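You operate a simulated robot arm through the tools that you are given. There is no shell and no other tool. Be economical: measure what you need, move in short steps, check, and stop when the job is done.

Carry out the task below with a simulated robot arm. There is one attempt and no reset: what you move stays moved.

TASK
Dust the dough ball and press it down on the board with the masher.
Fine: masher back, lid on the flour tub.
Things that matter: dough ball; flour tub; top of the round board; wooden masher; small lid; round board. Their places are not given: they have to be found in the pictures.

It is judged by the outcome, as a careful person would: the job done as asked, and still so three seconds after it is handed in. It fails if anything else is knocked over, pushed out of place, dropped, spilled or broken.

THE ROBOT
A 6-joint arm with a two-finger parallel gripper, fixed in place. Base frame: the origin is at the foot of the arm, x ahead of it, y to its left, z up. Lengths are in mm, angles in degrees, forces in N, time in s.
With the tool pointing down near the work surface it reaches from about 240 to 640 mm from the base axis. Its first joint turns from -66.0 to 66.0 degrees. Payload 2.7 kg.
Tool frame: the origin (TCP) lies between the finger pads and is the grasp point; the fingertips stand 23 mm ahead of it; z points along the fingers, y is the line along which they close. The gripper opens to 94 mm. The fingers are 38 mm wide and 10 mm thick; the gripper's body (54 by 96 mm) begins 39 mm behind the TCP.
Orientation is told as [roll, pitch, yaw] about the base's x, y, z axes, in that order, counted from this pose: with the fingers straight down and closing along the base's y, the tool's x points along the base's -x, its y along +y and its z along -z.

THE INTERFACE
- The arm moves only by the tool jog_arm. Its argument "plan" is a list of rows, each an object (a shift or turn left out is 0, a gripper value left out holds the last) with "linear": the shift along the base's x, y, z in units of 25 mm (1.0 is 25 mm), a list of three; "angular": the turn, a rotation vector about the base's x, y, z in units of 6 degrees (1.0 is 6 degrees), a list of three; "hand": the opening, from 0 (shut) to 1 (fully open). In form: [{"linear": [x, y, z], "angular": [rx, ry, rz], "hand": hand}, ...]. A call has 1 to 8 rows; each row shifts and turns the commanded pose from where the row before left it. A call with a number of a shift or a turn outside -1 to 1 is refused whole. A row lasts 0.2 s, in which the tool goes at most 50 mm and 8.6 degrees; a call with a longer step from one row to the next is refused whole, and so is a gripper value outside its range. A pose out of reach is approached as far as the arm can. The call stops where the force on the tool passes 70 N (or 10 N more than at its start, if that is more) or the arm is blocked; 0.2 s more then pass. The fingers move at their own pace (about 45 mm/s each) and stop on an object; they squeeze with about 36 N. The grip force told is the motor's: it shows also when the fingers shut on nothing. Time passes only in rows, and 0.2 s behind the last, so rows that do not move let the fingers close. It gives the time, the measured TCP pose, the force on the tool (base axes), the opening and the grip force at its end, in the units of the frame above (readings bear some noise).
- Cameras (640 x 400 px; columns grow to the right, rows downward): "scene" is fixed at [73.3, -426.5, 1407.8]; the picture's right is [0.83, -0.55, 0.00], its down [-0.30, -0.45, -0.84] and it looks along [0.47, 0.70, -0.54] (base axes); focal length 325 px, centre (320, 200). "wrist" rides on the gripper at [-39, 0, -44] in the tool frame; the picture's right is [0.00, -1.00, 0.00], its down [0.97, 0.00, -0.24] and it looks along [0.24, 0.00, 0.97] (tool axes); focal length 218 px, centre (320, 200).
- snapshot(camera): a new picture of that camera. No time passes.
- measure_at(camera, pixels): for up to 12 pixels [column, row] of the newest picture of that camera ("zoom" is the newest enlarged one), the place [x, y, z] in the base frame of the surface seen there, good to about 2 mm. No time passes.
- zoom(camera, box): a new picture of the part [left, top, right, bottom] of that camera's present view, enlarged. No time passes.
- job_done(): hands the job in; it is judged then, once.

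Work in short steps. Measure before you move; look again where a grasp or a placing could have gone wrong, and mend it. You have 80 turns and 46 pictures in all, the two below and enlarged ones among them. Open the gripper and draw the arm clear of the work before you hand the job in, unless the task says otherwise; then end with one line.

The tools are called after ">>>" as name(argument=value, ...) on one line, values as JSON. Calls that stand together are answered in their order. jog_arm: Moves the arm, as the interface text tells. Its arguments: {"type":"object","properties":{"plan":{"type":"array","items":{"type":"object","properties":{"linear":{"type":"array","items":{"type":"number"}},"angular":{"type":"array","items":{"type":"number"}},"hand":{"type":"number"}}}}},"required":["plan"]} The other tools are called the same way: snapshot (camera) takes a picture; measure_at (camera, pixels) gives the place of the surface under pixels of a picture; zoom (camera, box) takes an enlarged picture of a part of a camera's view; job_done () hands the job in.

At the start:

```text
t: 0.0
eef_pos: [301.2, 166.6, 1146.4]
tcp_rot: [0.0, 0.0, 0.1]
wrist_force: [0.7, -0.5, -0.5]
grip_width: 94.0
gripper_force: 0.0
```

scene: 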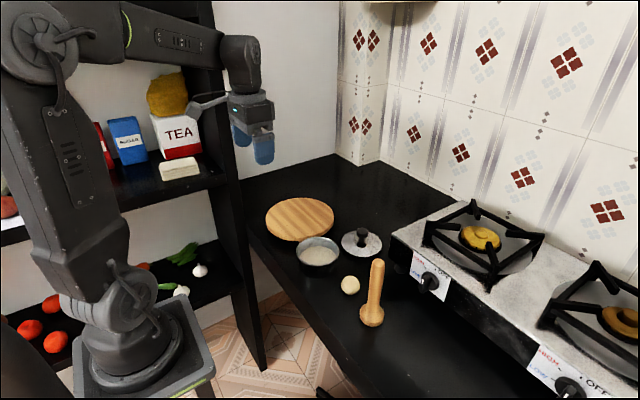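
wrist: 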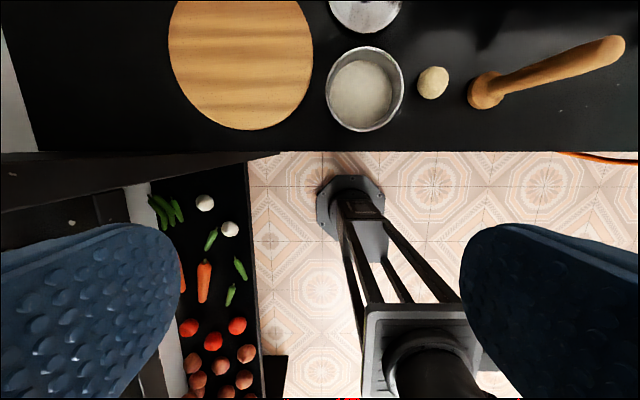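

The pictures show the board, flour tub (open), lid, dough ball and masher. I zoom in on them before measuring.

>>> zoom(camera="scene", box=[250, 180, 410, 340])

>>> measure_at(camera="scene", pixels=[[300, 218], [267, 219], [333, 219], [318, 256], [350, 284], [361, 232], [361, 246], [377, 263], [370, 315], [373, 290], [300, 198], [300, 238]])

>>> measure_at(camera="wrist", pixels=[[433, 82], [487, 90], [482, 105], [550, 75], [612, 48], [365, 90], [330, 90], [401, 90], [365, 50], [365, 127], [240, 60], [433, 130]])

```text
2.50 times, centred on (330, 260) of scene
```

zoom: 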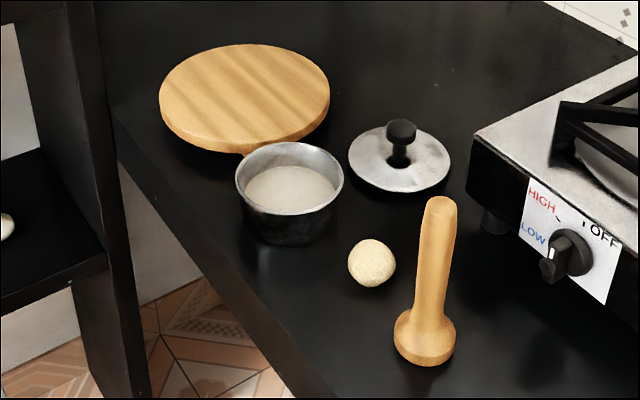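

```text
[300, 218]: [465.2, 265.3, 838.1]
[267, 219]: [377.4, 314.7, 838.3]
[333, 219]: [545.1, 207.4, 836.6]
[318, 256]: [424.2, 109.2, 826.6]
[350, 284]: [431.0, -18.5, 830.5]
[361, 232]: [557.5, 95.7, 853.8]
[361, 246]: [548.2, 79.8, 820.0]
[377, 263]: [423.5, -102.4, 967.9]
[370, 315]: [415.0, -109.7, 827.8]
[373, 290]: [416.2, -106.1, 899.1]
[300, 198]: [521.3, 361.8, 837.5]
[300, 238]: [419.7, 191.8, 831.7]
```

```text
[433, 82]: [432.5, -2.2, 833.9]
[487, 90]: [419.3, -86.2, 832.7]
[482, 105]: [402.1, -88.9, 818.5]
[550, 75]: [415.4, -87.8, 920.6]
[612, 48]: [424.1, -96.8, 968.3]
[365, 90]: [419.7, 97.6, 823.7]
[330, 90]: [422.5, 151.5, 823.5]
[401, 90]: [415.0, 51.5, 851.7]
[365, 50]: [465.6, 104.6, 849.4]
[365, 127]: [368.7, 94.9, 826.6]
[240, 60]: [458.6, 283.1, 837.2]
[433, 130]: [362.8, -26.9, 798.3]
```

Masher stands upright at about (420,-97), ball near (438,-9), tub at (418,98), lid at (557,98), board centre (465,270). I move above the ball and look from the wrist.

>>> jog_arm(plan=[{"linear": [0.6, -0.88, -0.7], "hand": 0.72}, {"linear": [0.6, -0.88, -0.7]}, {"linear": [0.6, -0.88, -0.7]}, {"linear": [0.6, -0.88, -0.7]}, {"linear": [0.6, -0.88, -0.7]}, {"linear": [0.6, -0.88, -0.7]}, {"linear": [0.6, -0.88, -0.7]}, {"linear": [0.6, -0.88, -0.7]}])

>>> snapshot(camera="wrist")

```text
t: 1.8
eef_pos: [421.1, -8.6, 1006.7]
tcp_rot: [0.1, 0.0, 0.1]
wrist_force: [0.1, 1.1, -0.4]
grip_width: 67.8
gripper_force: 0.0
```

```text
42 pictures are left
```

wrist: 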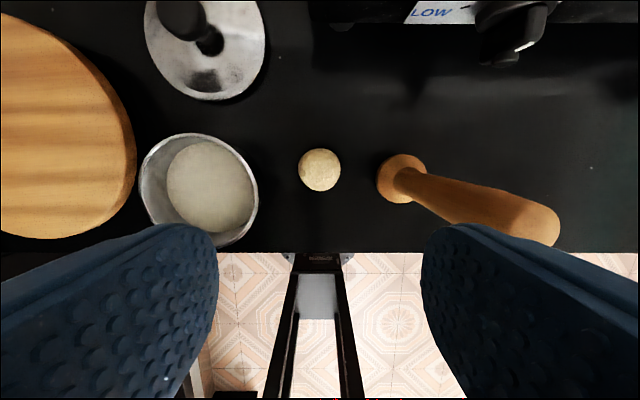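

>>> measure_at(camera="wrist", pixels=[[319, 170], [319, 152], [319, 187], [301, 170], [337, 170], [401, 157], [388, 178], [201, 190], [141, 188], [258, 188], [205, 135], [180, 20]])

>>> zoom(camera="wrist", box=[130, 110, 450, 260])

```text
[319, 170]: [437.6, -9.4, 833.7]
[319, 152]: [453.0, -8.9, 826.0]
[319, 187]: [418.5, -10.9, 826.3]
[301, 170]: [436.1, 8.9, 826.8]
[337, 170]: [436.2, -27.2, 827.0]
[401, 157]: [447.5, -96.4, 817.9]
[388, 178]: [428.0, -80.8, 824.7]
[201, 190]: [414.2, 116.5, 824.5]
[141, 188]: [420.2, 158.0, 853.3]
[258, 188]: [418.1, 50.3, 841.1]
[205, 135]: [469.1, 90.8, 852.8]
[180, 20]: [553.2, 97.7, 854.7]
```

```text
2.00 times, centred on (290, 185) of wrist
```

zoom: 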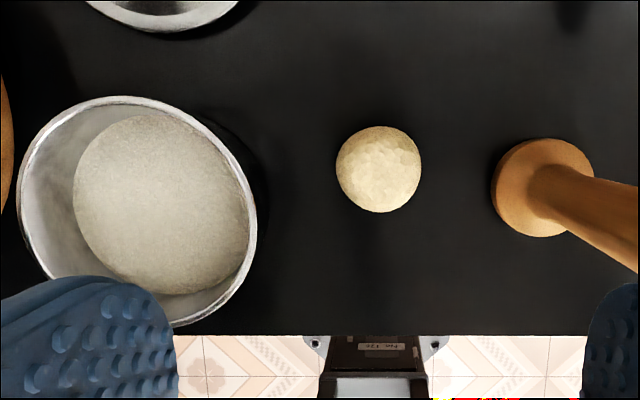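

Ball centre is (437,-9), top z 834. I descend to TCP z 828 with the opening at 68 mm.

>>> jog_arm(plan=[{"linear": [0.3, 0, -0.9]}, {"linear": [0.34, 0, -0.9]}, {"linear": [0, 0, -0.9]}, {"linear": [0, 0, -0.9]}, {"linear": [0, 0, -0.9]}, {"linear": [0, 0, -0.9]}, {"linear": [0, 0, -0.9]}, {"linear": [0, 0, -0.84]}])

>>> jog_arm(plan=[{"hand": 0.3}, {"hand": 0.3}, {"hand": 0.3}, {"hand": 0.3}])

```text
t: 3.6
eef_pos: [437.8, -7.4, 828.4]
tcp_rot: [0.0, -0.1, 0.1]
wrist_force: [1.5, 0.3, 1.0]
grip_width: 67.5
gripper_force: 0.2
```

```text
t: 4.6
eef_pos: [437.6, -7.3, 828.3]
tcp_rot: [0.1, -0.1, 0.0]
wrist_force: [-0.8, -0.4, 0.4]
grip_width: 46.8
gripper_force: 36.2
```

Fingers stopped on the ball at 46.8 mm with full grip force. I lift it and check.

>>> jog_arm(plan=[{"linear": [0, 0, 0.5]}, {"linear": [0, 0, 1]}, {"linear": [0, 0, 1]}, {"linear": [0, 0, 1]}, {"linear": [0, 0, 0.5]}])

>>> zoom(camera="scene", box=[270, 170, 430, 330])

>>> snapshot(camera="wrist")

```text
t: 5.8
eef_pos: [436.6, -7.6, 927.4]
tcp_rot: [0.0, 0.0, 0.1]
wrist_force: [0.2, -0.3, -0.4]
grip_width: 46.9
gripper_force: 36.3
```

```text
2.50 times, centred on (350, 250) of scene
```

zoom: 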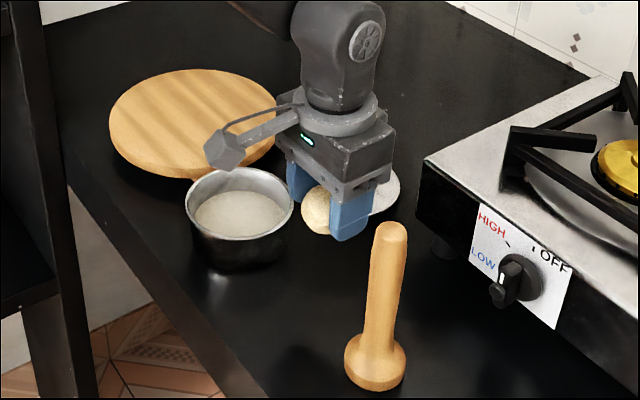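

```text
39 pictures are left
```

wrist: 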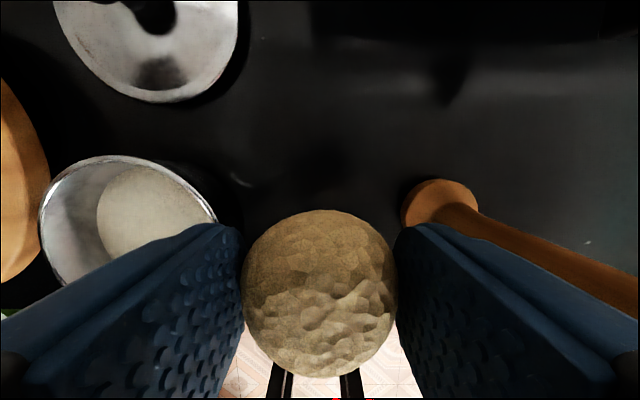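

Ball held. I measure the tub rim from the zoom picture to centre over it.

>>> measure_at(camera="zoom", pixels=[[187, 205], [188, 208], [292, 202], [291, 206], [240, 169], [237, 236], [237, 233], [210, 228], [268, 229], [240, 212], [318, 210], [318, 230]])

>>> measure_at(camera="wrist", pixels=[[42, 215], [65, 283], [120, 157], [215, 217], [180, 175], [150, 200], [319, 212], [319, 290], [319, 375], [250, 290], [390, 290]])

```text
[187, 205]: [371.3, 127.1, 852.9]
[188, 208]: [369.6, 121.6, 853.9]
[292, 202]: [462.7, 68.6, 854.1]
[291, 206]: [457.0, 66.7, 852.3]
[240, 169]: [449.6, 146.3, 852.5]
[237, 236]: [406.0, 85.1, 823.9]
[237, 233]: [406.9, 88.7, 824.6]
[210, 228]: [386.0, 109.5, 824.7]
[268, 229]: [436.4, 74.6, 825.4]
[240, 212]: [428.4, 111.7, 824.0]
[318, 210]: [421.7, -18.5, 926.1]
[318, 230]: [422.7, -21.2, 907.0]
```

```text
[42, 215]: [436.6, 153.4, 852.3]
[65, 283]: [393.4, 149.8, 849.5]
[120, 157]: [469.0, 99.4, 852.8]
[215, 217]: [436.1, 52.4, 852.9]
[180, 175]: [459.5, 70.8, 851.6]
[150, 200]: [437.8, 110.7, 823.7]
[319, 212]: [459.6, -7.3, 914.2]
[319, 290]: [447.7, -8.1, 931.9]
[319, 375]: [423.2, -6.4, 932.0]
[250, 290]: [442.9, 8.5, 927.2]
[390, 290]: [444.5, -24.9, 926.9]
```

Rim centre is about (416.5,102), R 54. I move above it and lower until the ball's underside is ~8 mm into the flour (surface 824.5).

>>> jog_arm(plan=[{"linear": [-0.16, 0.88, 0]}, {"linear": [-0.16, 0.88, 0]}, {"linear": [-0.16, 0.88, 0]}, {"linear": [-0.16, 0.88, 0]}, {"linear": [-0.16, 0.88, 0]}])

>>> zoom(camera="scene", box=[260, 170, 380, 290])

>>> snapshot(camera="wrist")

```text
t: 7.0
eef_pos: [413.9, 103.5, 928.5]
tcp_rot: [0.0, 0.0, 0.0]
wrist_force: [-0.7, 0.3, 0.0]
grip_width: 47.0
gripper_force: 36.1
```

```text
3.33 times, centred on (320, 230) of scene
```

zoom: 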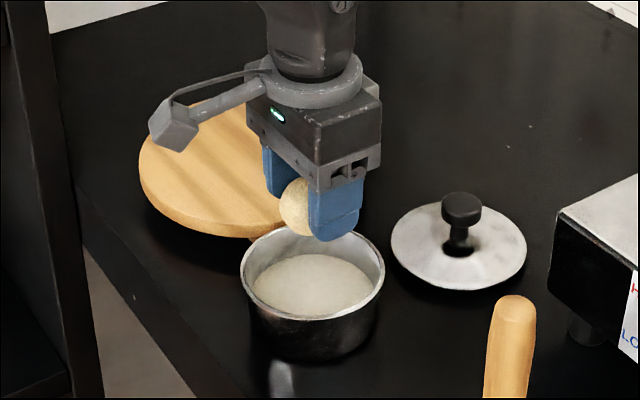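

```text
37 pictures are left
```

wrist: 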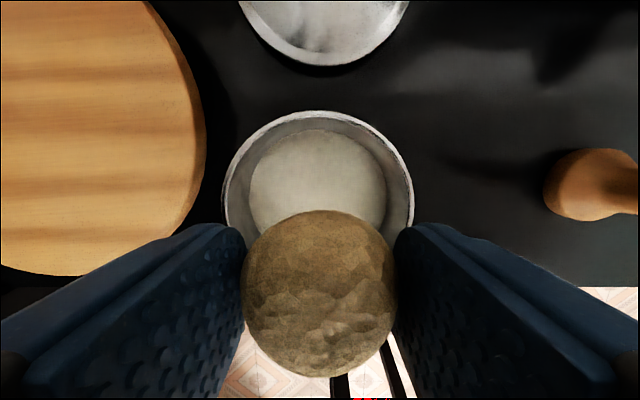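

Well centred. Lowering gently.

>>> jog_arm(plan=[{"linear": [0.08, -0.04, -0.8]}, {"linear": [0, 0, -0.8]}, {"linear": [0, 0, -0.6]}, {"linear": [0, 0, -0.4]}, {"linear": [0, 0, -0.3]}, {"linear": [0, 0, -0.2]}, {"linear": [0, 0, -0.15]}, {}])

>>> zoom(camera="scene", box=[260, 190, 380, 290])

```text
t: 8.8
eef_pos: [418.6, 100.5, 850.1]
tcp_rot: [0.0, -0.3, 0.2]
wrist_force: [-8.1, -8.5, 37.6]
grip_width: 46.9
gripper_force: 35.7
```

```text
4.00 times, centred on (320, 240) of scene
```

zoom: 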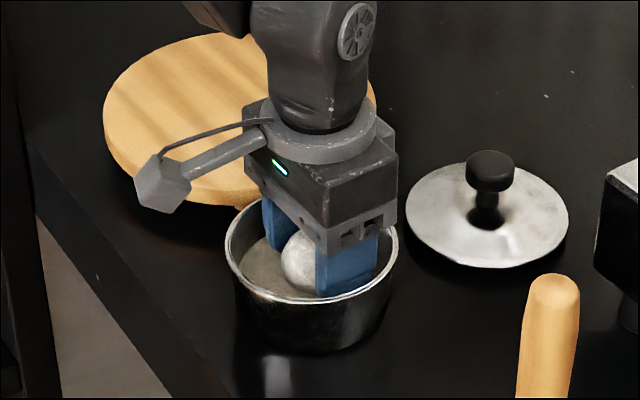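

The ball turned white (dusted) and rests on the flour with 37 N. I lift it straight out.

>>> jog_arm(plan=[{"linear": [0, 0, 0.3]}, {"linear": [0, 0, 0.7]}, {"linear": [0, 0, 1]}, {"linear": [0, 0, 1]}, {"linear": [0, 0, 0.8]}])

>>> snapshot(camera="wrist")

>>> snapshot(camera="scene")

```text
t: 10.0
eef_pos: [418.5, 99.9, 942.5]
tcp_rot: [0.0, 0.2, 0.1]
wrist_force: [-0.1, -0.5, -0.8]
grip_width: 46.8
gripper_force: 36.1
```

```text
35 pictures are left
```

wrist: 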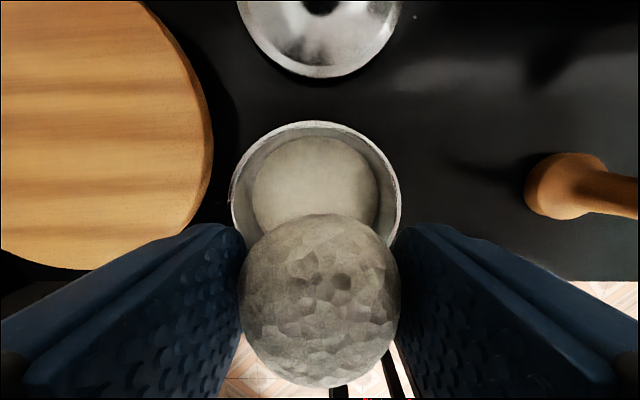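

```text
34 pictures are left
```

scene: 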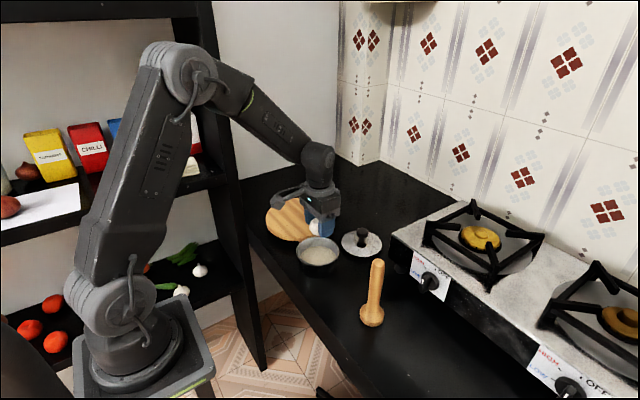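

Now carry it over the board.

>>> measure_at(camera="wrist", pixels=[[319, 217], [319, 300], [319, 380], [212, 130], [195, 220]])

>>> jog_arm(plan=[{"linear": [0.22, 0.84, 0]}, {"linear": [0.22, 0.84, 0]}, {"linear": [0.22, 0.84, 0]}, {"linear": [0.22, 0.84, 0]}, {"linear": [0.22, 0.84, 0]}, {"linear": [0.22, 0.84, 0]}, {"linear": [0.22, 0.84, 0]}, {"linear": [0.22, 0.84, 0]}])

>>> snapshot(camera="wrist")

>>> zoom(camera="scene", box=[250, 170, 370, 270])

```text
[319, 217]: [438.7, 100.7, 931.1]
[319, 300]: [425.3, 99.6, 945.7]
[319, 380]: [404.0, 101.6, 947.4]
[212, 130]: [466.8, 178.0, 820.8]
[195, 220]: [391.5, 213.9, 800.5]
```

```text
t: 11.8
eef_pos: [462.9, 267.4, 942.3]
tcp_rot: [0.0, -0.1, 0.1]
wrist_force: [0.2, -0.4, -0.5]
grip_width: 46.9
gripper_force: 36.2
```

```text
33 pictures are left
```

wrist: 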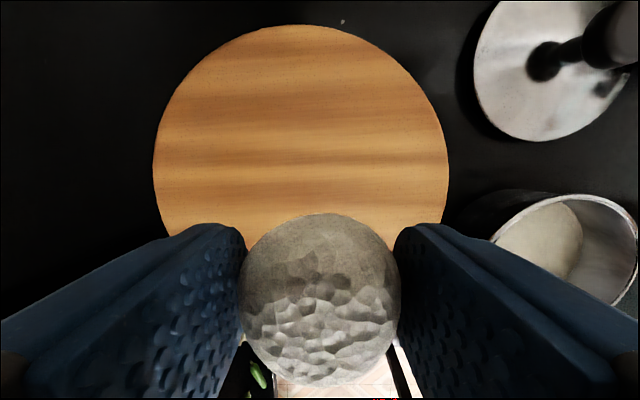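

```text
4.00 times, centred on (310, 220) of scene
```

zoom: 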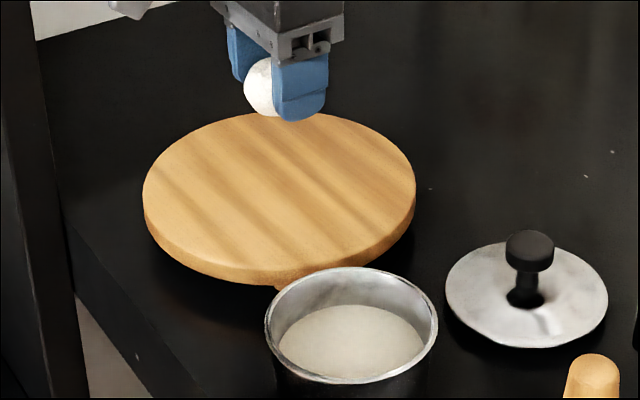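

I measure the board edges to centre the ball.

>>> measure_at(camera="wrist", pixels=[[155, 165], [446, 165], [300, 28], [200, 63], [405, 70], [300, 150], [172, 225], [440, 215]])

>>> measure_at(camera="zoom", pixels=[[146, 195], [413, 185], [250, 266], [300, 262], [280, 200], [360, 130]])

```text
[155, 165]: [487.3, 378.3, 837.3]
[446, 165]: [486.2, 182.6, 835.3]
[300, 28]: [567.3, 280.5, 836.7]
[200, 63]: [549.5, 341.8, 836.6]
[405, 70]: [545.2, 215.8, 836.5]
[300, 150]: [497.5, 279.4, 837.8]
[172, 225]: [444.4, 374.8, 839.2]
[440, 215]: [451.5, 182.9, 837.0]
```

```text
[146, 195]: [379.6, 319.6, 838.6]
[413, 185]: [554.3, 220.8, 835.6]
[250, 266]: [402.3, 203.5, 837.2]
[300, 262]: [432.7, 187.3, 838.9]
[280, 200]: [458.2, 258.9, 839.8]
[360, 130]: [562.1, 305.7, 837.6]
```

Board centre (467,280), R 100, top 838. I lower the ball there until its underside touches (TCP ≈ 866).

>>> jog_arm(plan=[{"linear": [0.16, 0.5, -0.6]}, {"linear": [0, 0, -0.7]}, {"linear": [0, 0, -0.7]}, {"linear": [0, 0, -0.5]}, {"linear": [0, 0, -0.3]}, {"linear": [0, 0, -0.2]}, {}])

```text
t: 13.4
eef_pos: [465.9, 281.5, 867.0]
tcp_rot: [0.0, 0.0, 0.1]
wrist_force: [0.2, 0.3, -0.8]
grip_width: 46.9
gripper_force: 36.3
```

>>> jog_arm(plan=[{"linear": [0, 0, -0.05]}, {"linear": [0, 0, -0.03]}, {}])

>>> zoom(camera="scene", box=[260, 180, 340, 250])

```text
t: 14.2
eef_pos: [466.4, 279.8, 864.7]
tcp_rot: [0.0, -0.1, 0.2]
wrist_force: [0.0, 0.4, -0.6]
grip_width: 46.9
gripper_force: 36.4
```

```text
5.71 times, centred on (300, 215) of scene
```

zoom: 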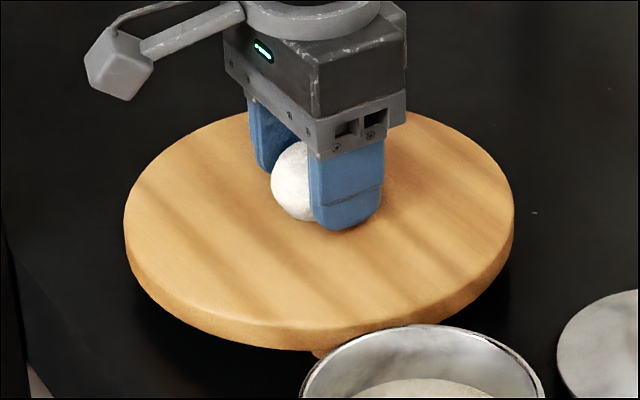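

Still no contact force; I go down a further couple of mm.

>>> jog_arm(plan=[{"linear": [0, 0, -0.04]}, {"linear": [0, 0, -0.04]}, {}])

```text
t: 15.0
eef_pos: [465.5, 280.4, 863.3]
tcp_rot: [0.0, -0.2, 0.0]
wrist_force: [0.4, -1.7, 4.7]
grip_width: 47.1
gripper_force: 35.7
```

Contact (4.7 N). I open and rise.

>>> jog_arm(plan=[{"hand": 0.6}, {"hand": 0.75}, {"hand": 0.75}, {"linear": [0, 0, 0.5]}, {"linear": [0, 0, 1]}, {"linear": [0, 0, 1]}, {"linear": [0, 0, 1]}])

>>> snapshot(camera="wrist")

>>> zoom(camera="scene", box=[250, 180, 410, 340])

```text
t: 16.6
eef_pos: [466.3, 280.3, 951.7]
tcp_rot: [0.0, 0.0, 0.1]
wrist_force: [-0.4, -0.6, -0.5]
grip_width: 70.6
gripper_force: 0.1
```

```text
30 pictures are left
```

wrist: 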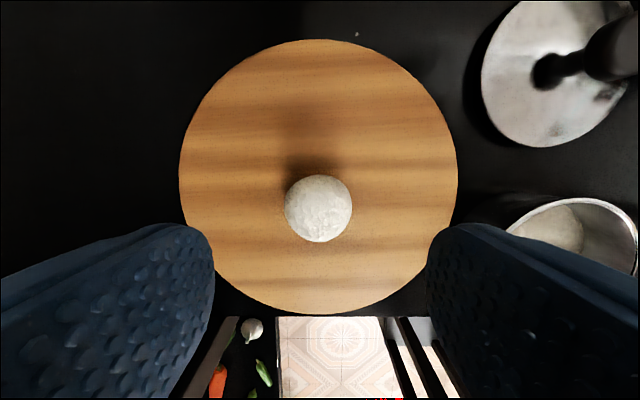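

```text
2.50 times, centred on (330, 260) of scene
```

zoom: 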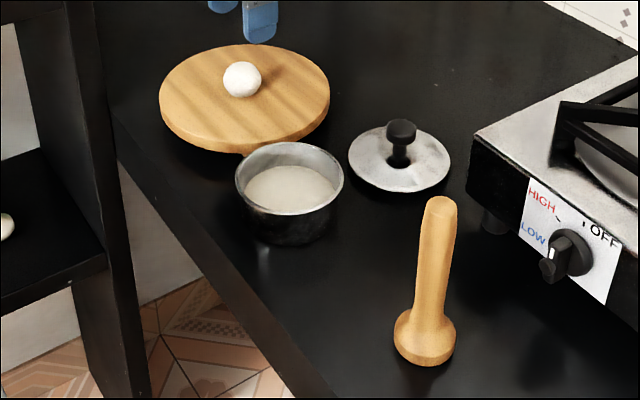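

Ball sits at the board centre, white all over. Measure it and the masher, then travel to the masher at a safe height.

>>> measure_at(camera="wrist", pixels=[[319, 208], [288, 208], [350, 208], [319, 178], [319, 239], [300, 150]])

>>> measure_at(camera="zoom", pixels=[[440, 203], [427, 212], [453, 212], [440, 220], [435, 260], [428, 300], [397, 335], [455, 335], [424, 360], [413, 318], [444, 318], [401, 128]])

>>> jog_arm(plan=[{"linear": [0, -0.5, 1]}, {"linear": [0, -1, 1]}, {"linear": [-0.1, -1, 1]}, {"linear": [-0.1, -1, 1]}, {"linear": [-0.1, -1, 0.6]}, {"linear": [-0.1, -1, 0]}, {"linear": [-0.1, -1, 0]}, {"linear": [-0.1, -1, 0]}])

>>> jog_arm(plan=[{"linear": [-0.1, -1, 0]}, {"linear": [-0.1, -1, 0]}, {"linear": [-0.1, -1, 0]}, {"linear": [-0.1, -1, 0]}, {"linear": [-0.1, -1, 0]}, {"linear": [-0.1, -1, 0]}, {"linear": [-0.1, -1, 0]}, {"linear": [-0.1, -0.9, 0]}])

>>> snapshot(camera="wrist")

```text
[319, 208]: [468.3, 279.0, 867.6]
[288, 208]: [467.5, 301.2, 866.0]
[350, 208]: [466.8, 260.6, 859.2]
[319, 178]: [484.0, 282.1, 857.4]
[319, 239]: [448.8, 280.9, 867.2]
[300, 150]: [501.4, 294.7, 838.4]
```

```text
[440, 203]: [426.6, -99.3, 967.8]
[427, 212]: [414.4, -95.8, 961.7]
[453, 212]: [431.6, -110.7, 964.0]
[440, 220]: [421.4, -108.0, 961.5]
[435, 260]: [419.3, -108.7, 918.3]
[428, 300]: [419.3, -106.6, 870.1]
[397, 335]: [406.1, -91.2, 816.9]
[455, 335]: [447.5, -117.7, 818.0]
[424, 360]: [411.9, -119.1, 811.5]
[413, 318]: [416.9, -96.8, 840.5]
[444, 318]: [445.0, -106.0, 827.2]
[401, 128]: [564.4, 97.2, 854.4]
```

```text
t: 18.4
eef_pos: [451.2, 91.7, 1065.5]
tcp_rot: [0.0, 0.0, 0.1]
wrist_force: [1.4, 0.2, 0.0]
grip_width: 70.4
gripper_force: 0.2
```

```text
t: 20.2
eef_pos: [429.7, -105.8, 1064.5]
tcp_rot: [0.0, -0.1, 0.1]
wrist_force: [-0.2, -0.7, 0.3]
grip_width: 70.5
gripper_force: 0.1
```

```text
28 pictures are left
```

wrist: 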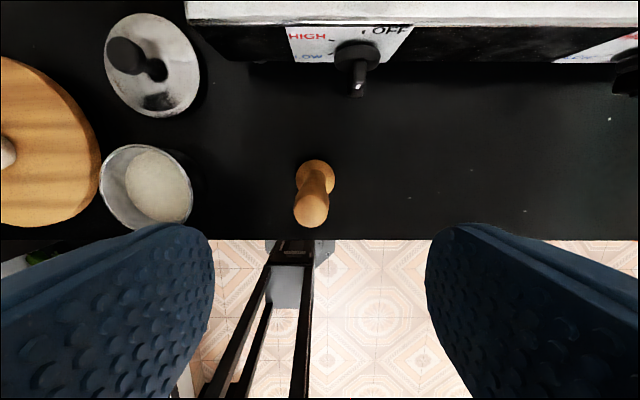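

>>> measure_at(camera="wrist", pixels=[[310, 210], [296, 210], [325, 210], [310, 225], [310, 197], [312, 185], [300, 170], [333, 175], [316, 162]])

>>> zoom(camera="wrist", box=[270, 140, 360, 240])

```text
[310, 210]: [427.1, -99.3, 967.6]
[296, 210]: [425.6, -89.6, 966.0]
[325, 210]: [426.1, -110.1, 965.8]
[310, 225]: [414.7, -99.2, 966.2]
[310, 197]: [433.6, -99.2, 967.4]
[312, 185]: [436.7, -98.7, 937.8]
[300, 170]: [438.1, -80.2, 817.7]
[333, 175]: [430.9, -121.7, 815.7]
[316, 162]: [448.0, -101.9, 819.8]
```

```text
4.00 times, centred on (315, 190) of wrist
```

zoom: 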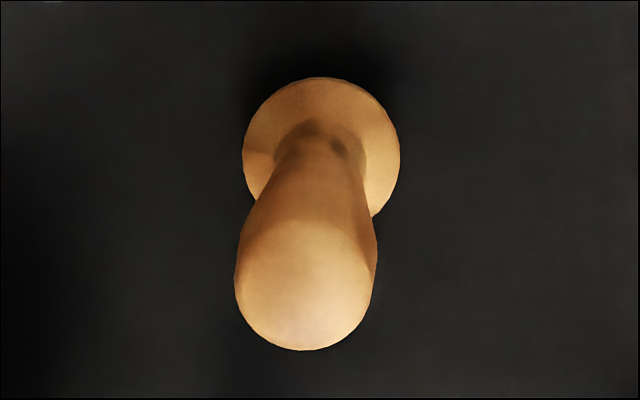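

Masher axis (424.5,-100), top 968. Grip at TCP z 934 so the palm sits just above the handle's end.

>>> jog_arm(plan=[{"linear": [-0.2, 0.24, -0.6]}, {"linear": [0, 0, -0.7]}, {"linear": [0, 0, -0.7]}, {"linear": [0, 0, -0.7]}, {"linear": [0, 0, -0.7]}, {"linear": [0, 0, -0.7]}, {"linear": [0, 0, -0.7]}, {"linear": [0, 0, -0.4]}])

>>> snapshot(camera="wrist")

```text
t: 22.0
eef_pos: [425.5, -98.0, 935.2]
tcp_rot: [0.0, 0.0, 0.1]
wrist_force: [0.9, 0.5, 0.5]
grip_width: 70.9
gripper_force: 0.1
```

```text
26 pictures are left
```

wrist: 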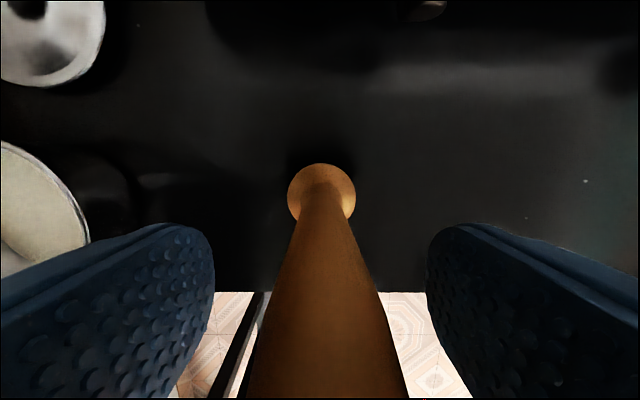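

Centred; nudge 2 mm in -y and close.

>>> jog_arm(plan=[{"linear": [0, -0.08, 0], "hand": 0.5}, {"hand": 0.3}, {"hand": 0.15}, {"hand": 0.15}, {"hand": 0.15}, {"hand": 0.15}])

>>> measure_at(camera="wrist", pixels=[[289, 190], [354, 190], [321, 165]])

```text
t: 23.4
eef_pos: [426.6, -99.0, 936.7]
tcp_rot: [0.0, 0.1, 0.1]
wrist_force: [-0.5, -0.3, -0.6]
grip_width: 25.7
gripper_force: 36.5
```

```text
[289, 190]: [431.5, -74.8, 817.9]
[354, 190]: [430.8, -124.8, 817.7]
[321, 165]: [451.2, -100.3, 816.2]
```

Gripped at 25.7 mm. Lift and carry over the board.

>>> jog_arm(plan=[{"linear": [0, 0, 0.5]}, {"linear": [0, 0, 0.9]}, {"linear": [0, 0, 1]}, {"linear": [0, 0, 1]}, {"linear": [0, 0, 1]}, {"linear": [0, 0.5, 0.6]}, {"linear": [0.1, 0.9, 0]}, {"linear": [0.1, 0.9, 0]}])

>>> zoom(camera="scene", box=[250, 140, 410, 340])

```text
t: 25.2
eef_pos: [430.8, -43.4, 1061.5]
tcp_rot: [-0.1, 0.1, 0.1]
wrist_force: [0.6, 1.0, -1.4]
grip_width: 25.2
gripper_force: 35.9
```

```text
2.00 times, centred on (330, 240) of scene
```

zoom: 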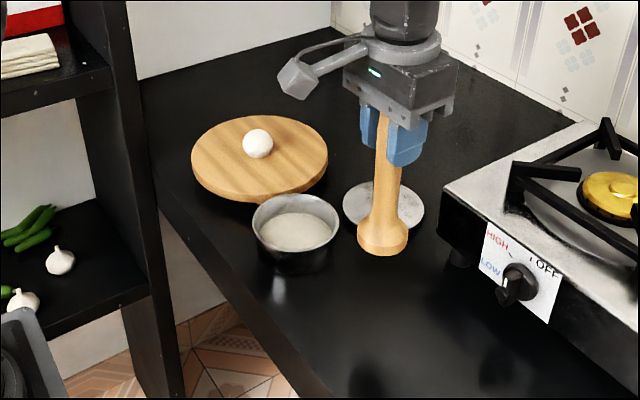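

Masher is held upright. Continue to the ball at (467,280).

>>> jog_arm(plan=[{"linear": [0.1, 0.95, 0]}, {"linear": [0.1, 0.95, 0]}, {"linear": [0.1, 0.95, 0]}, {"linear": [0.1, 0.95, 0]}, {"linear": [0.1, 0.95, 0]}, {"linear": [0.1, 0.95, 0]}, {"linear": [0.1, 0.95, 0]}, {"linear": [0.1, 0.95, 0]}])

>>> jog_arm(plan=[{"linear": [0.12, 0.9, 0]}, {"linear": [0.12, 0.9, 0]}, {"linear": [0.12, 0.9, 0]}, {"linear": [0.12, 0.9, 0]}, {"linear": [0.1, 0.9, 0]}, {"linear": [0.1, 0.84, -0.5]}, {"linear": [0, 0, -0.5]}, {}])

>>> snapshot(camera="wrist")

>>> zoom(camera="scene", box=[250, 150, 350, 250])

```text
t: 27.0
eef_pos: [453.4, 147.1, 1062.2]
tcp_rot: [0.0, 0.0, 0.1]
wrist_force: [-0.2, 0.3, -1.2]
grip_width: 25.3
gripper_force: 36.4
```

```text
t: 28.8
eef_pos: [467.5, 282.3, 1036.2]
tcp_rot: [0.0, -0.1, 0.0]
wrist_force: [-0.4, 0.1, -1.1]
grip_width: 25.6
gripper_force: 36.6
```

```text
24 pictures are left
```

wrist: 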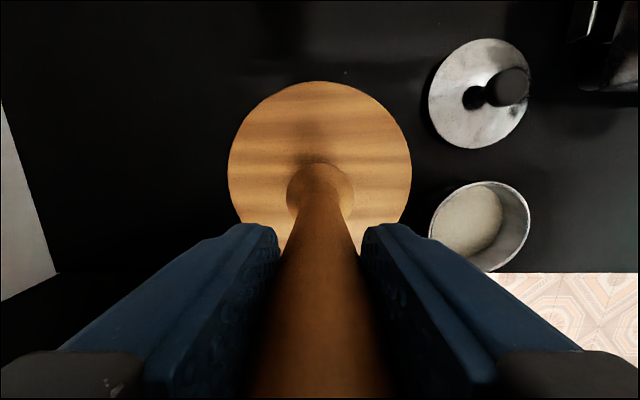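

```text
4.00 times, centred on (300, 200) of scene
```

zoom: 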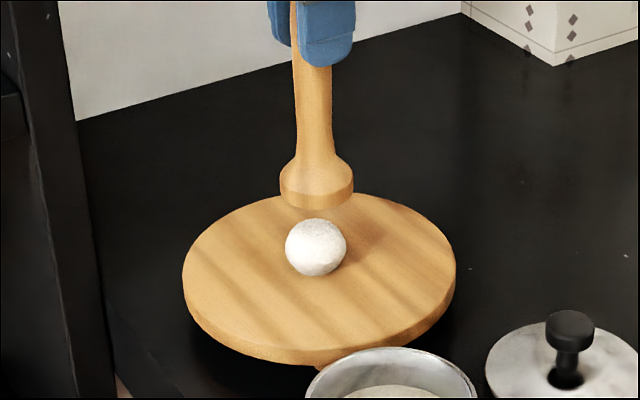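

Head is over the ball. Lower gently to contact and begin pressing.

>>> jog_arm(plan=[{"linear": [0, -0.04, -0.5]}, {"linear": [0, 0, -0.4]}, {"linear": [0, 0, -0.3]}, {"linear": [0, 0, -0.3]}, {"linear": [0, 0, -0.2]}, {}])

>>> zoom(camera="scene", box=[250, 150, 350, 250])

```text
t: 30.2
eef_pos: [468.9, 280.0, 990.5]
tcp_rot: [-0.1, 0.2, 0.0]
wrist_force: [0.9, -0.3, -2.1]
grip_width: 25.6
gripper_force: 36.0
```

```text
4.00 times, centred on (300, 200) of scene
```

zoom: 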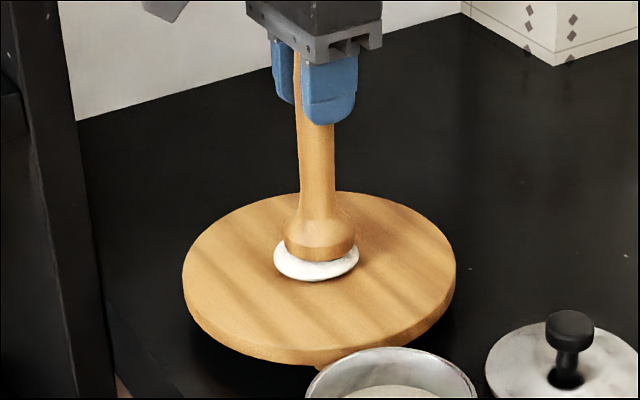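

The dough is flattening (about 16 mm thick). Press a little more, gently.

>>> jog_arm(plan=[{"linear": [0, 0, -0.12]}, {"linear": [0, 0, -0.1]}, {}])

>>> zoom(camera="scene", box=[260, 180, 340, 250])

```text
t: 31.0
eef_pos: [468.6, 279.6, 988.8]
tcp_rot: [0.1, -0.2, 0.1]
wrist_force: [-4.8, -2.5, 19.1]
grip_width: 25.8
gripper_force: 36.3
```

```text
5.71 times, centred on (300, 215) of scene
```

zoom: 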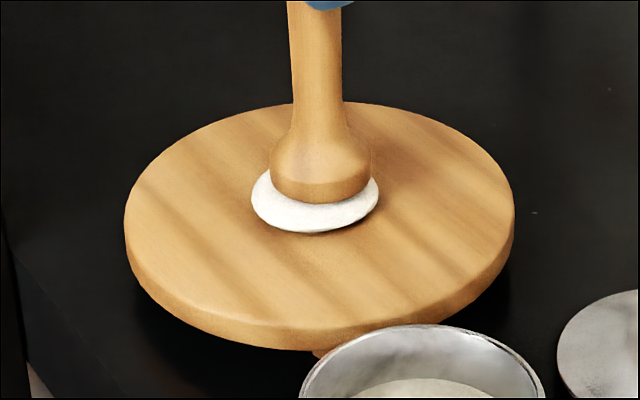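

19 N of resistance now; a bit firmer once more, then raise and look.

>>> jog_arm(plan=[{"linear": [0, 0, -0.08]}, {"linear": [0, 0, -0.08]}, {}])

>>> jog_arm(plan=[{"linear": [0, 0, 0.3]}, {"linear": [0, 0, 0.5]}, {"linear": [0, 0, 0.8]}, {"linear": [0, 0, 0.8]}, {"linear": [0, 0, 0.8]}])

>>> zoom(camera="scene", box=[260, 150, 380, 270])

```text
t: 31.8
eef_pos: [469.9, 279.7, 988.5]
tcp_rot: [0.4, -0.6, 0.2]
wrist_force: [-1.6, -2.2, 36.6]
grip_width: 25.5
gripper_force: 36.2
```

```text
t: 33.0
eef_pos: [467.5, 279.9, 1063.8]
tcp_rot: [0.0, 0.0, 0.1]
wrist_force: [-0.2, -0.5, -1.6]
grip_width: 25.4
gripper_force: 35.9
```

```text
3.33 times, centred on (320, 210) of scene
```

zoom: 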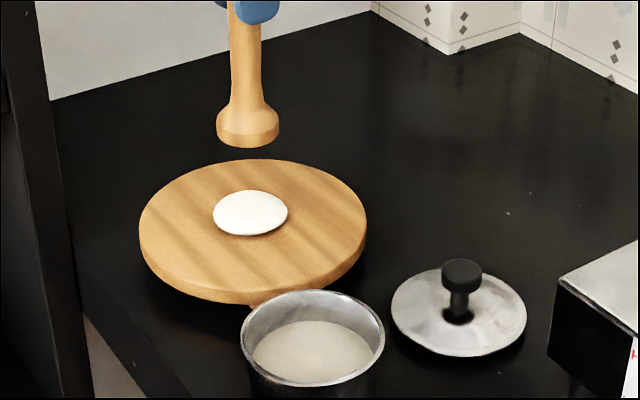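

Dough is pressed into a flat disc. Measure the held masher and the dough, then carry it back.

>>> measure_at(camera="zoom", pixels=[[247, 144], [219, 130], [277, 130], [250, 212], [250, 233], [253, 300], [460, 265], [312, 350]])

>>> jog_arm(plan=[{"linear": [0, -0.5, 0]}, {"linear": [-0.1, -0.95, 0]}, {"linear": [-0.1, -0.95, 0]}, {"linear": [-0.1, -0.95, 0]}, {"linear": [-0.1, -0.95, 0]}, {"linear": [-0.1, -0.95, 0]}, {"linear": [-0.1, -0.95, 0]}, {"linear": [-0.1, -0.95, 0]}])

>>> jog_arm(plan=[{"linear": [-0.1, -0.95, 0]}, {"linear": [-0.1, -0.95, 0]}, {"linear": [-0.1, -0.95, 0]}, {"linear": [-0.1, -0.95, 0]}, {"linear": [-0.1, -0.95, 0]}, {"linear": [-0.1, -0.95, 0]}, {"linear": [-0.2, -0.95, 0]}, {"linear": [-0.15, -0.95, 0]}])

```text
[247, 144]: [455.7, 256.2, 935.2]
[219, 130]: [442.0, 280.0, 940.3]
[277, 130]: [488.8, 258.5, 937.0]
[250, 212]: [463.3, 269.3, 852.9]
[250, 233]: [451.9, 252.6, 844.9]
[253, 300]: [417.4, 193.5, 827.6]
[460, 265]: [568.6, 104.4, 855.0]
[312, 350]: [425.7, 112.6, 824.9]
```

```text
t: 34.8
eef_pos: [449.3, 100.3, 1062.9]
tcp_rot: [0.0, 0.0, 0.1]
wrist_force: [-0.8, 0.3, -1.8]
grip_width: 25.6
gripper_force: 36.5
```

```text
t: 36.6
eef_pos: [426.4, -90.3, 1064.6]
tcp_rot: [0.1, 0.0, 0.1]
wrist_force: [0.2, -0.8, -2.0]
grip_width: 25.6
gripper_force: 35.8
```

Lower back over the original spot (426,-100) and feel for the counter.

>>> jog_arm(plan=[{"linear": [-0.02, -0.38, -0.6]}, {"linear": [0, 0, -0.9]}, {"linear": [0, 0, -0.9]}, {"linear": [0, 0, -0.9]}, {"linear": [0, 0, -0.8]}, {"linear": [0, 0, -0.5]}, {"linear": [0, 0, -0.2]}, {}])

>>> zoom(camera="scene", box=[330, 260, 410, 340])

```text
t: 38.4
eef_pos: [425.4, -98.3, 943.8]
tcp_rot: [0.0, 0.1, 0.0]
wrist_force: [0.0, 0.1, -1.1]
grip_width: 25.6
gripper_force: 36.2
```

```text
5.00 times, centred on (370, 300) of scene
```

zoom: 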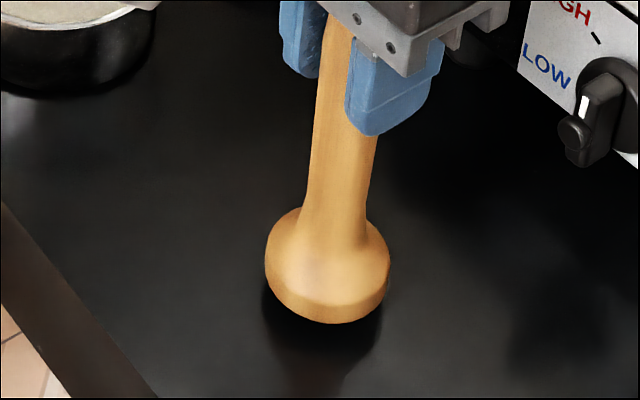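

>>> jog_arm(plan=[{"linear": [0, -0.04, -0.12]}, {"linear": [0, 0, -0.1]}, {"linear": [0, 0, -0.08]}, {}])

```text
t: 39.4
eef_pos: [426.6, -100.1, 935.5]
tcp_rot: [0.0, 0.0, 0.1]
wrist_force: [0.0, -0.1, -1.1]
grip_width: 25.5
gripper_force: 36.3
```

Still free (-1.1 N, masher weight). Continue in ~1 mm steps.

>>> jog_arm(plan=[{"linear": [0, 0, -0.04]}, {"linear": [0, 0, -0.04]}, {}])

```text
t: 40.2
eef_pos: [426.3, -100.8, 936.4]
tcp_rot: [0.0, -0.2, 0.1]
wrist_force: [-10.4, 1.8, 30.2]
grip_width: 25.7
gripper_force: 36.2
```

Firm contact. Ease off 1.5 mm, open and rise straight.

>>> jog_arm(plan=[{"linear": [0, 0, 0.05]}, {"hand": 0.4}, {"hand": 0.7}, {"hand": 0.7}, {"hand": 0.7}])

>>> jog_arm(plan=[{"linear": [0, 0, 0.6]}, {"linear": [0, 0, 1]}, {"linear": [0, 0, 1]}, {"linear": [0, 0, 1]}, {"linear": [0, 0, 1]}])

>>> snapshot(camera="scene")

```text
t: 41.4
eef_pos: [425.7, -100.1, 934.6]
tcp_rot: [0.1, 0.0, 0.1]
wrist_force: [0.3, -0.1, -0.7]
grip_width: 65.8
gripper_force: 0.0
```

```text
t: 42.6
eef_pos: [425.7, -98.9, 1050.2]
tcp_rot: [0.0, 0.1, 0.2]
wrist_force: [0.5, 0.5, -0.4]
grip_width: 65.7
gripper_force: 0.0
```

```text
18 pictures are left
```

scene: 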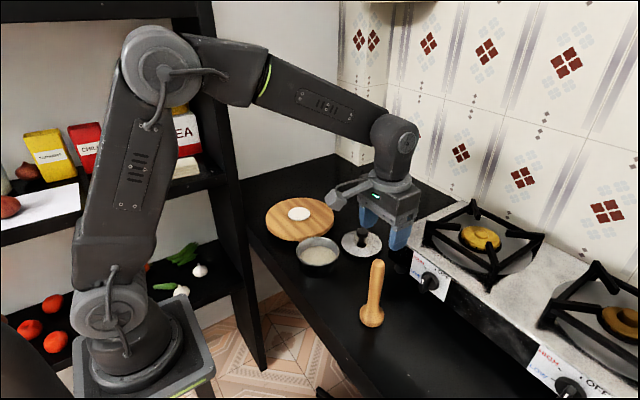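

Masher is back standing. Now the lid: go above it and look.

>>> jog_arm(plan=[{"linear": [0.3, 1, 0]}, {"linear": [0.5, 1, 0]}, {"linear": [0.6, 1, 0]}, {"linear": [0.6, 1, 0]}, {"linear": [0.6, 1, 0]}, {"linear": [0.6, 1, -0.8]}, {"linear": [0.6, 1, -0.9]}, {"linear": [0.6, 0.85, -0.9]}])

>>> snapshot(camera="wrist")

>>> measure_at(camera="scene", pixels=[[395, 233], [395, 240], [410, 225], [361, 231], [361, 240], [345, 245], [379, 245], [361, 256], [300, 213], [378, 263], [350, 238]])

```text
t: 44.4
eef_pos: [537.5, 97.5, 986.8]
tcp_rot: [-0.1, 0.0, 0.2]
wrist_force: [-0.1, 0.0, 0.5]
grip_width: 65.8
gripper_force: 0.0
```

```text
17 pictures are left
```

wrist: 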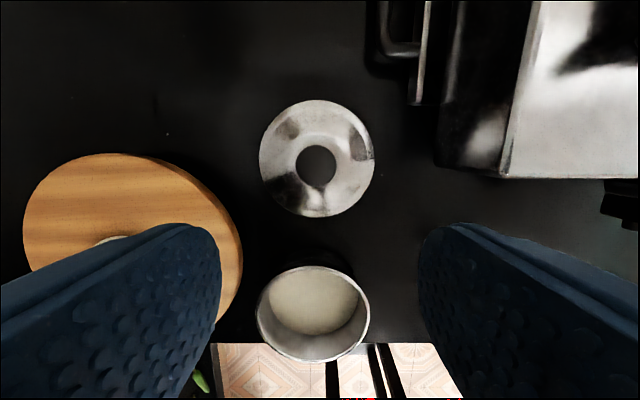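

```text
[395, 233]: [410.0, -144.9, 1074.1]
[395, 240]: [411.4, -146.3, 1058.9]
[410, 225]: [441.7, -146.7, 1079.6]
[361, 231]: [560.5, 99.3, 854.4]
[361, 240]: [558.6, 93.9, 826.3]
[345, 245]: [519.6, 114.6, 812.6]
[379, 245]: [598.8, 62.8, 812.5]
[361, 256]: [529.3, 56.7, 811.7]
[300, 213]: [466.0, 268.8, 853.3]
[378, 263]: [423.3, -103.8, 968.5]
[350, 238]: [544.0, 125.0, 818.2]
```

>>> measure_at(camera="wrist", pixels=[[316, 166], [298, 166], [335, 166], [316, 148], [316, 184], [262, 160], [373, 160], [317, 102], [317, 214], [440, 160], [500, 175], [410, 100]])

>>> measure_at(camera="wrist", pixels=[[259, 315], [368, 315], [313, 267], [313, 360], [313, 300], [267, 290], [358, 285]])

>>> zoom(camera="wrist", box=[220, 80, 420, 240])

```text
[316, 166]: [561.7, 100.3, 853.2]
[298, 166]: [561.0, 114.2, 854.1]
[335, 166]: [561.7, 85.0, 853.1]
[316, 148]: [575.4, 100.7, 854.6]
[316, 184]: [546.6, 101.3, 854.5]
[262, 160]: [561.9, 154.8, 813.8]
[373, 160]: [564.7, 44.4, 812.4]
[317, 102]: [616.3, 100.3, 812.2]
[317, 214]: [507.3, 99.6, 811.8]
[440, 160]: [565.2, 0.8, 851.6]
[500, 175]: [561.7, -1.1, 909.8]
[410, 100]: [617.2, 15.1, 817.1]
```

```text
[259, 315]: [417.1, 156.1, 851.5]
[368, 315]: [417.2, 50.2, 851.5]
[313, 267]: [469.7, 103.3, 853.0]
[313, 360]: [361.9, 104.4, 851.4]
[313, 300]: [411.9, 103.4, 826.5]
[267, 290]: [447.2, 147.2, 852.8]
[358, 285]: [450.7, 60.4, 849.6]
```

```text
2.50 times, centred on (320, 160) of wrist
```

zoom: 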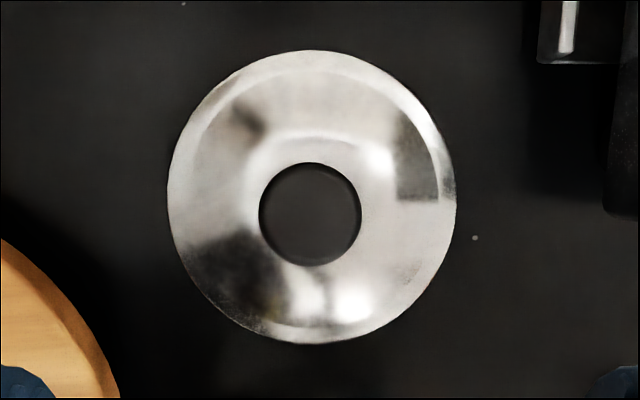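

Lid centre (561.5,100), R 55, knob Ø30 with top 854; tub centre (416.5,103). Descend on the knob to TCP 850.

>>> jog_arm(plan=[{"linear": [0.48, 0.05, -0.8]}, {"linear": [0.48, 0.05, -0.8]}, {"linear": [0, 0, -0.9]}, {"linear": [0, 0, -0.9]}, {"linear": [0, 0, -0.9]}, {"linear": [0, 0, -0.8]}, {"linear": [0, 0, -0.3]}, {}])

>>> zoom(camera="scene", box=[310, 190, 410, 290])

```text
t: 46.2
eef_pos: [561.0, 97.8, 850.3]
tcp_rot: [0.0, 0.1, 0.1]
wrist_force: [-0.2, -0.4, -0.5]
grip_width: 66.0
gripper_force: 0.1
```

```text
4.00 times, centred on (360, 240) of scene
```

zoom: 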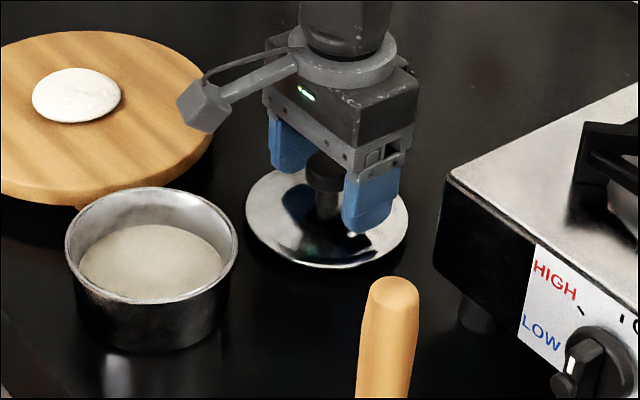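

Fingers straddle the knob. Close and lift.

>>> jog_arm(plan=[{"linear": [0, 0.06, 0], "hand": 0.4}, {"hand": 0.2}, {"hand": 0.2}, {"hand": 0.2}, {"hand": 0.2}])

>>> jog_arm(plan=[{"linear": [0, 0, 0.3]}, {"linear": [0, 0, 0.8]}, {"linear": [0, 0, 1]}, {"linear": [0, 0, 1]}, {"linear": [0, 0, 0.6]}])

>>> zoom(camera="scene", box=[280, 170, 400, 290])

```text
t: 47.4
eef_pos: [560.6, 100.5, 850.0]
tcp_rot: [0.0, 0.0, 0.1]
wrist_force: [0.5, -0.2, -0.1]
grip_width: 33.0
gripper_force: 36.2
```

```text
t: 48.6
eef_pos: [561.6, 100.4, 944.2]
tcp_rot: [0.0, -0.1, 0.1]
wrist_force: [0.0, 0.1, -1.0]
grip_width: 32.7
gripper_force: 36.1
```

```text
3.33 times, centred on (340, 230) of scene
```

zoom: 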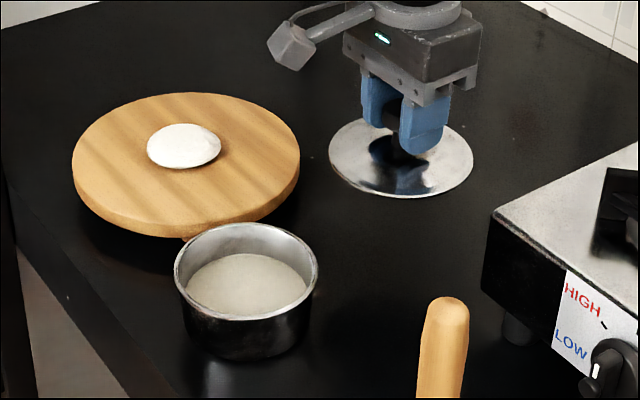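

Lid is held level. Move over the tub centre (415.8,103.1).

>>> jog_arm(plan=[{"linear": [-0.6, 0.02, 0]}, {"linear": [-0.9, 0.02, 0]}, {"linear": [-0.9, 0.02, 0]}, {"linear": [-0.9, 0.02, 0]}, {"linear": [-0.9, 0.02, 0]}, {"linear": [-0.9, 0.02, 0]}, {"linear": [-0.74, 0.02, 0]}, {}])

>>> zoom(camera="scene", box=[260, 180, 380, 290])

>>> snapshot(camera="wrist")

```text
t: 50.4
eef_pos: [413.2, 103.3, 943.0]
tcp_rot: [0.0, 0.1, 0.1]
wrist_force: [-0.5, -0.2, -1.5]
grip_width: 33.0
gripper_force: 36.5
```

```text
3.64 times, centred on (320, 235) of scene
```

zoom: 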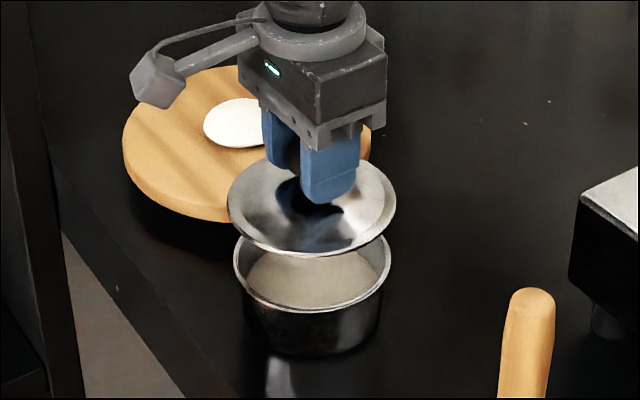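

```text
12 pictures are left
```

wrist: 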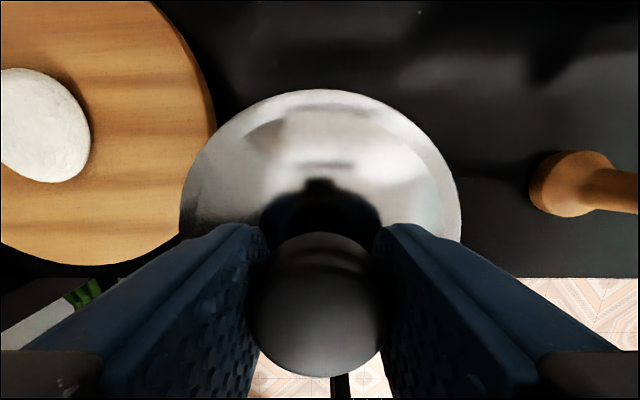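

>>> measure_at(camera="wrist", pixels=[[183, 205], [459, 210], [320, 93], [240, 118], [400, 115]])

>>> measure_at(camera="zoom", pixels=[[230, 207], [395, 207], [312, 254], [236, 258], [388, 258], [310, 309]])

```text
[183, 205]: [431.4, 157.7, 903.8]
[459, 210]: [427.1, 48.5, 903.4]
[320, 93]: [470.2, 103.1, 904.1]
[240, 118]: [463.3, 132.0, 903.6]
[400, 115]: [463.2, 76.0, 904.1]
```

```text
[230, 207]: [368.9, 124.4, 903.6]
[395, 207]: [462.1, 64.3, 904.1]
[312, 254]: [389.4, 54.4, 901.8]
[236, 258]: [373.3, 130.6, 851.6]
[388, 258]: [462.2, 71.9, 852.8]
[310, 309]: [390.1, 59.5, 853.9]
```

Lid centre (415.2,103.1) matches tub centre (415.8,103.1). Lower slowly.

>>> jog_arm(plan=[{"linear": [0.03, 0, -0.5]}, {"linear": [0, 0, -0.5]}, {"linear": [0, 0, -0.3]}, {"linear": [0, 0, -0.2]}, {"linear": [0, 0, -0.1]}, {}])

>>> zoom(camera="scene", box=[280, 210, 360, 280])

```text
t: 51.8
eef_pos: [416.1, 102.8, 902.8]
tcp_rot: [0.1, 0.0, 0.0]
wrist_force: [-0.2, -0.3, -0.7]
grip_width: 32.8
gripper_force: 35.7
```

```text
5.71 times, centred on (320, 245) of scene
```

zoom: 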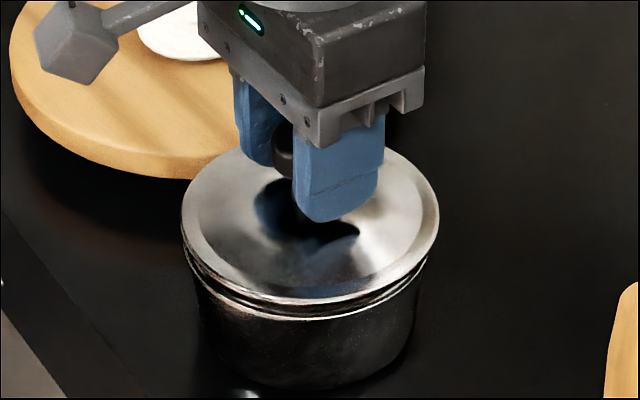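

Lid is concentric, a few mm above the rim. Feel down in small steps.

>>> jog_arm(plan=[{"linear": [0, 0, -0.1]}, {"linear": [0, 0, -0.08]}, {"linear": [0, 0, -0.06]}, {}])

```text
t: 52.8
eef_pos: [415.3, 104.9, 897.6]
tcp_rot: [0.1, -0.1, 0.1]
wrist_force: [-0.6, 0.9, 0.1]
grip_width: 33.1
gripper_force: 35.9
```

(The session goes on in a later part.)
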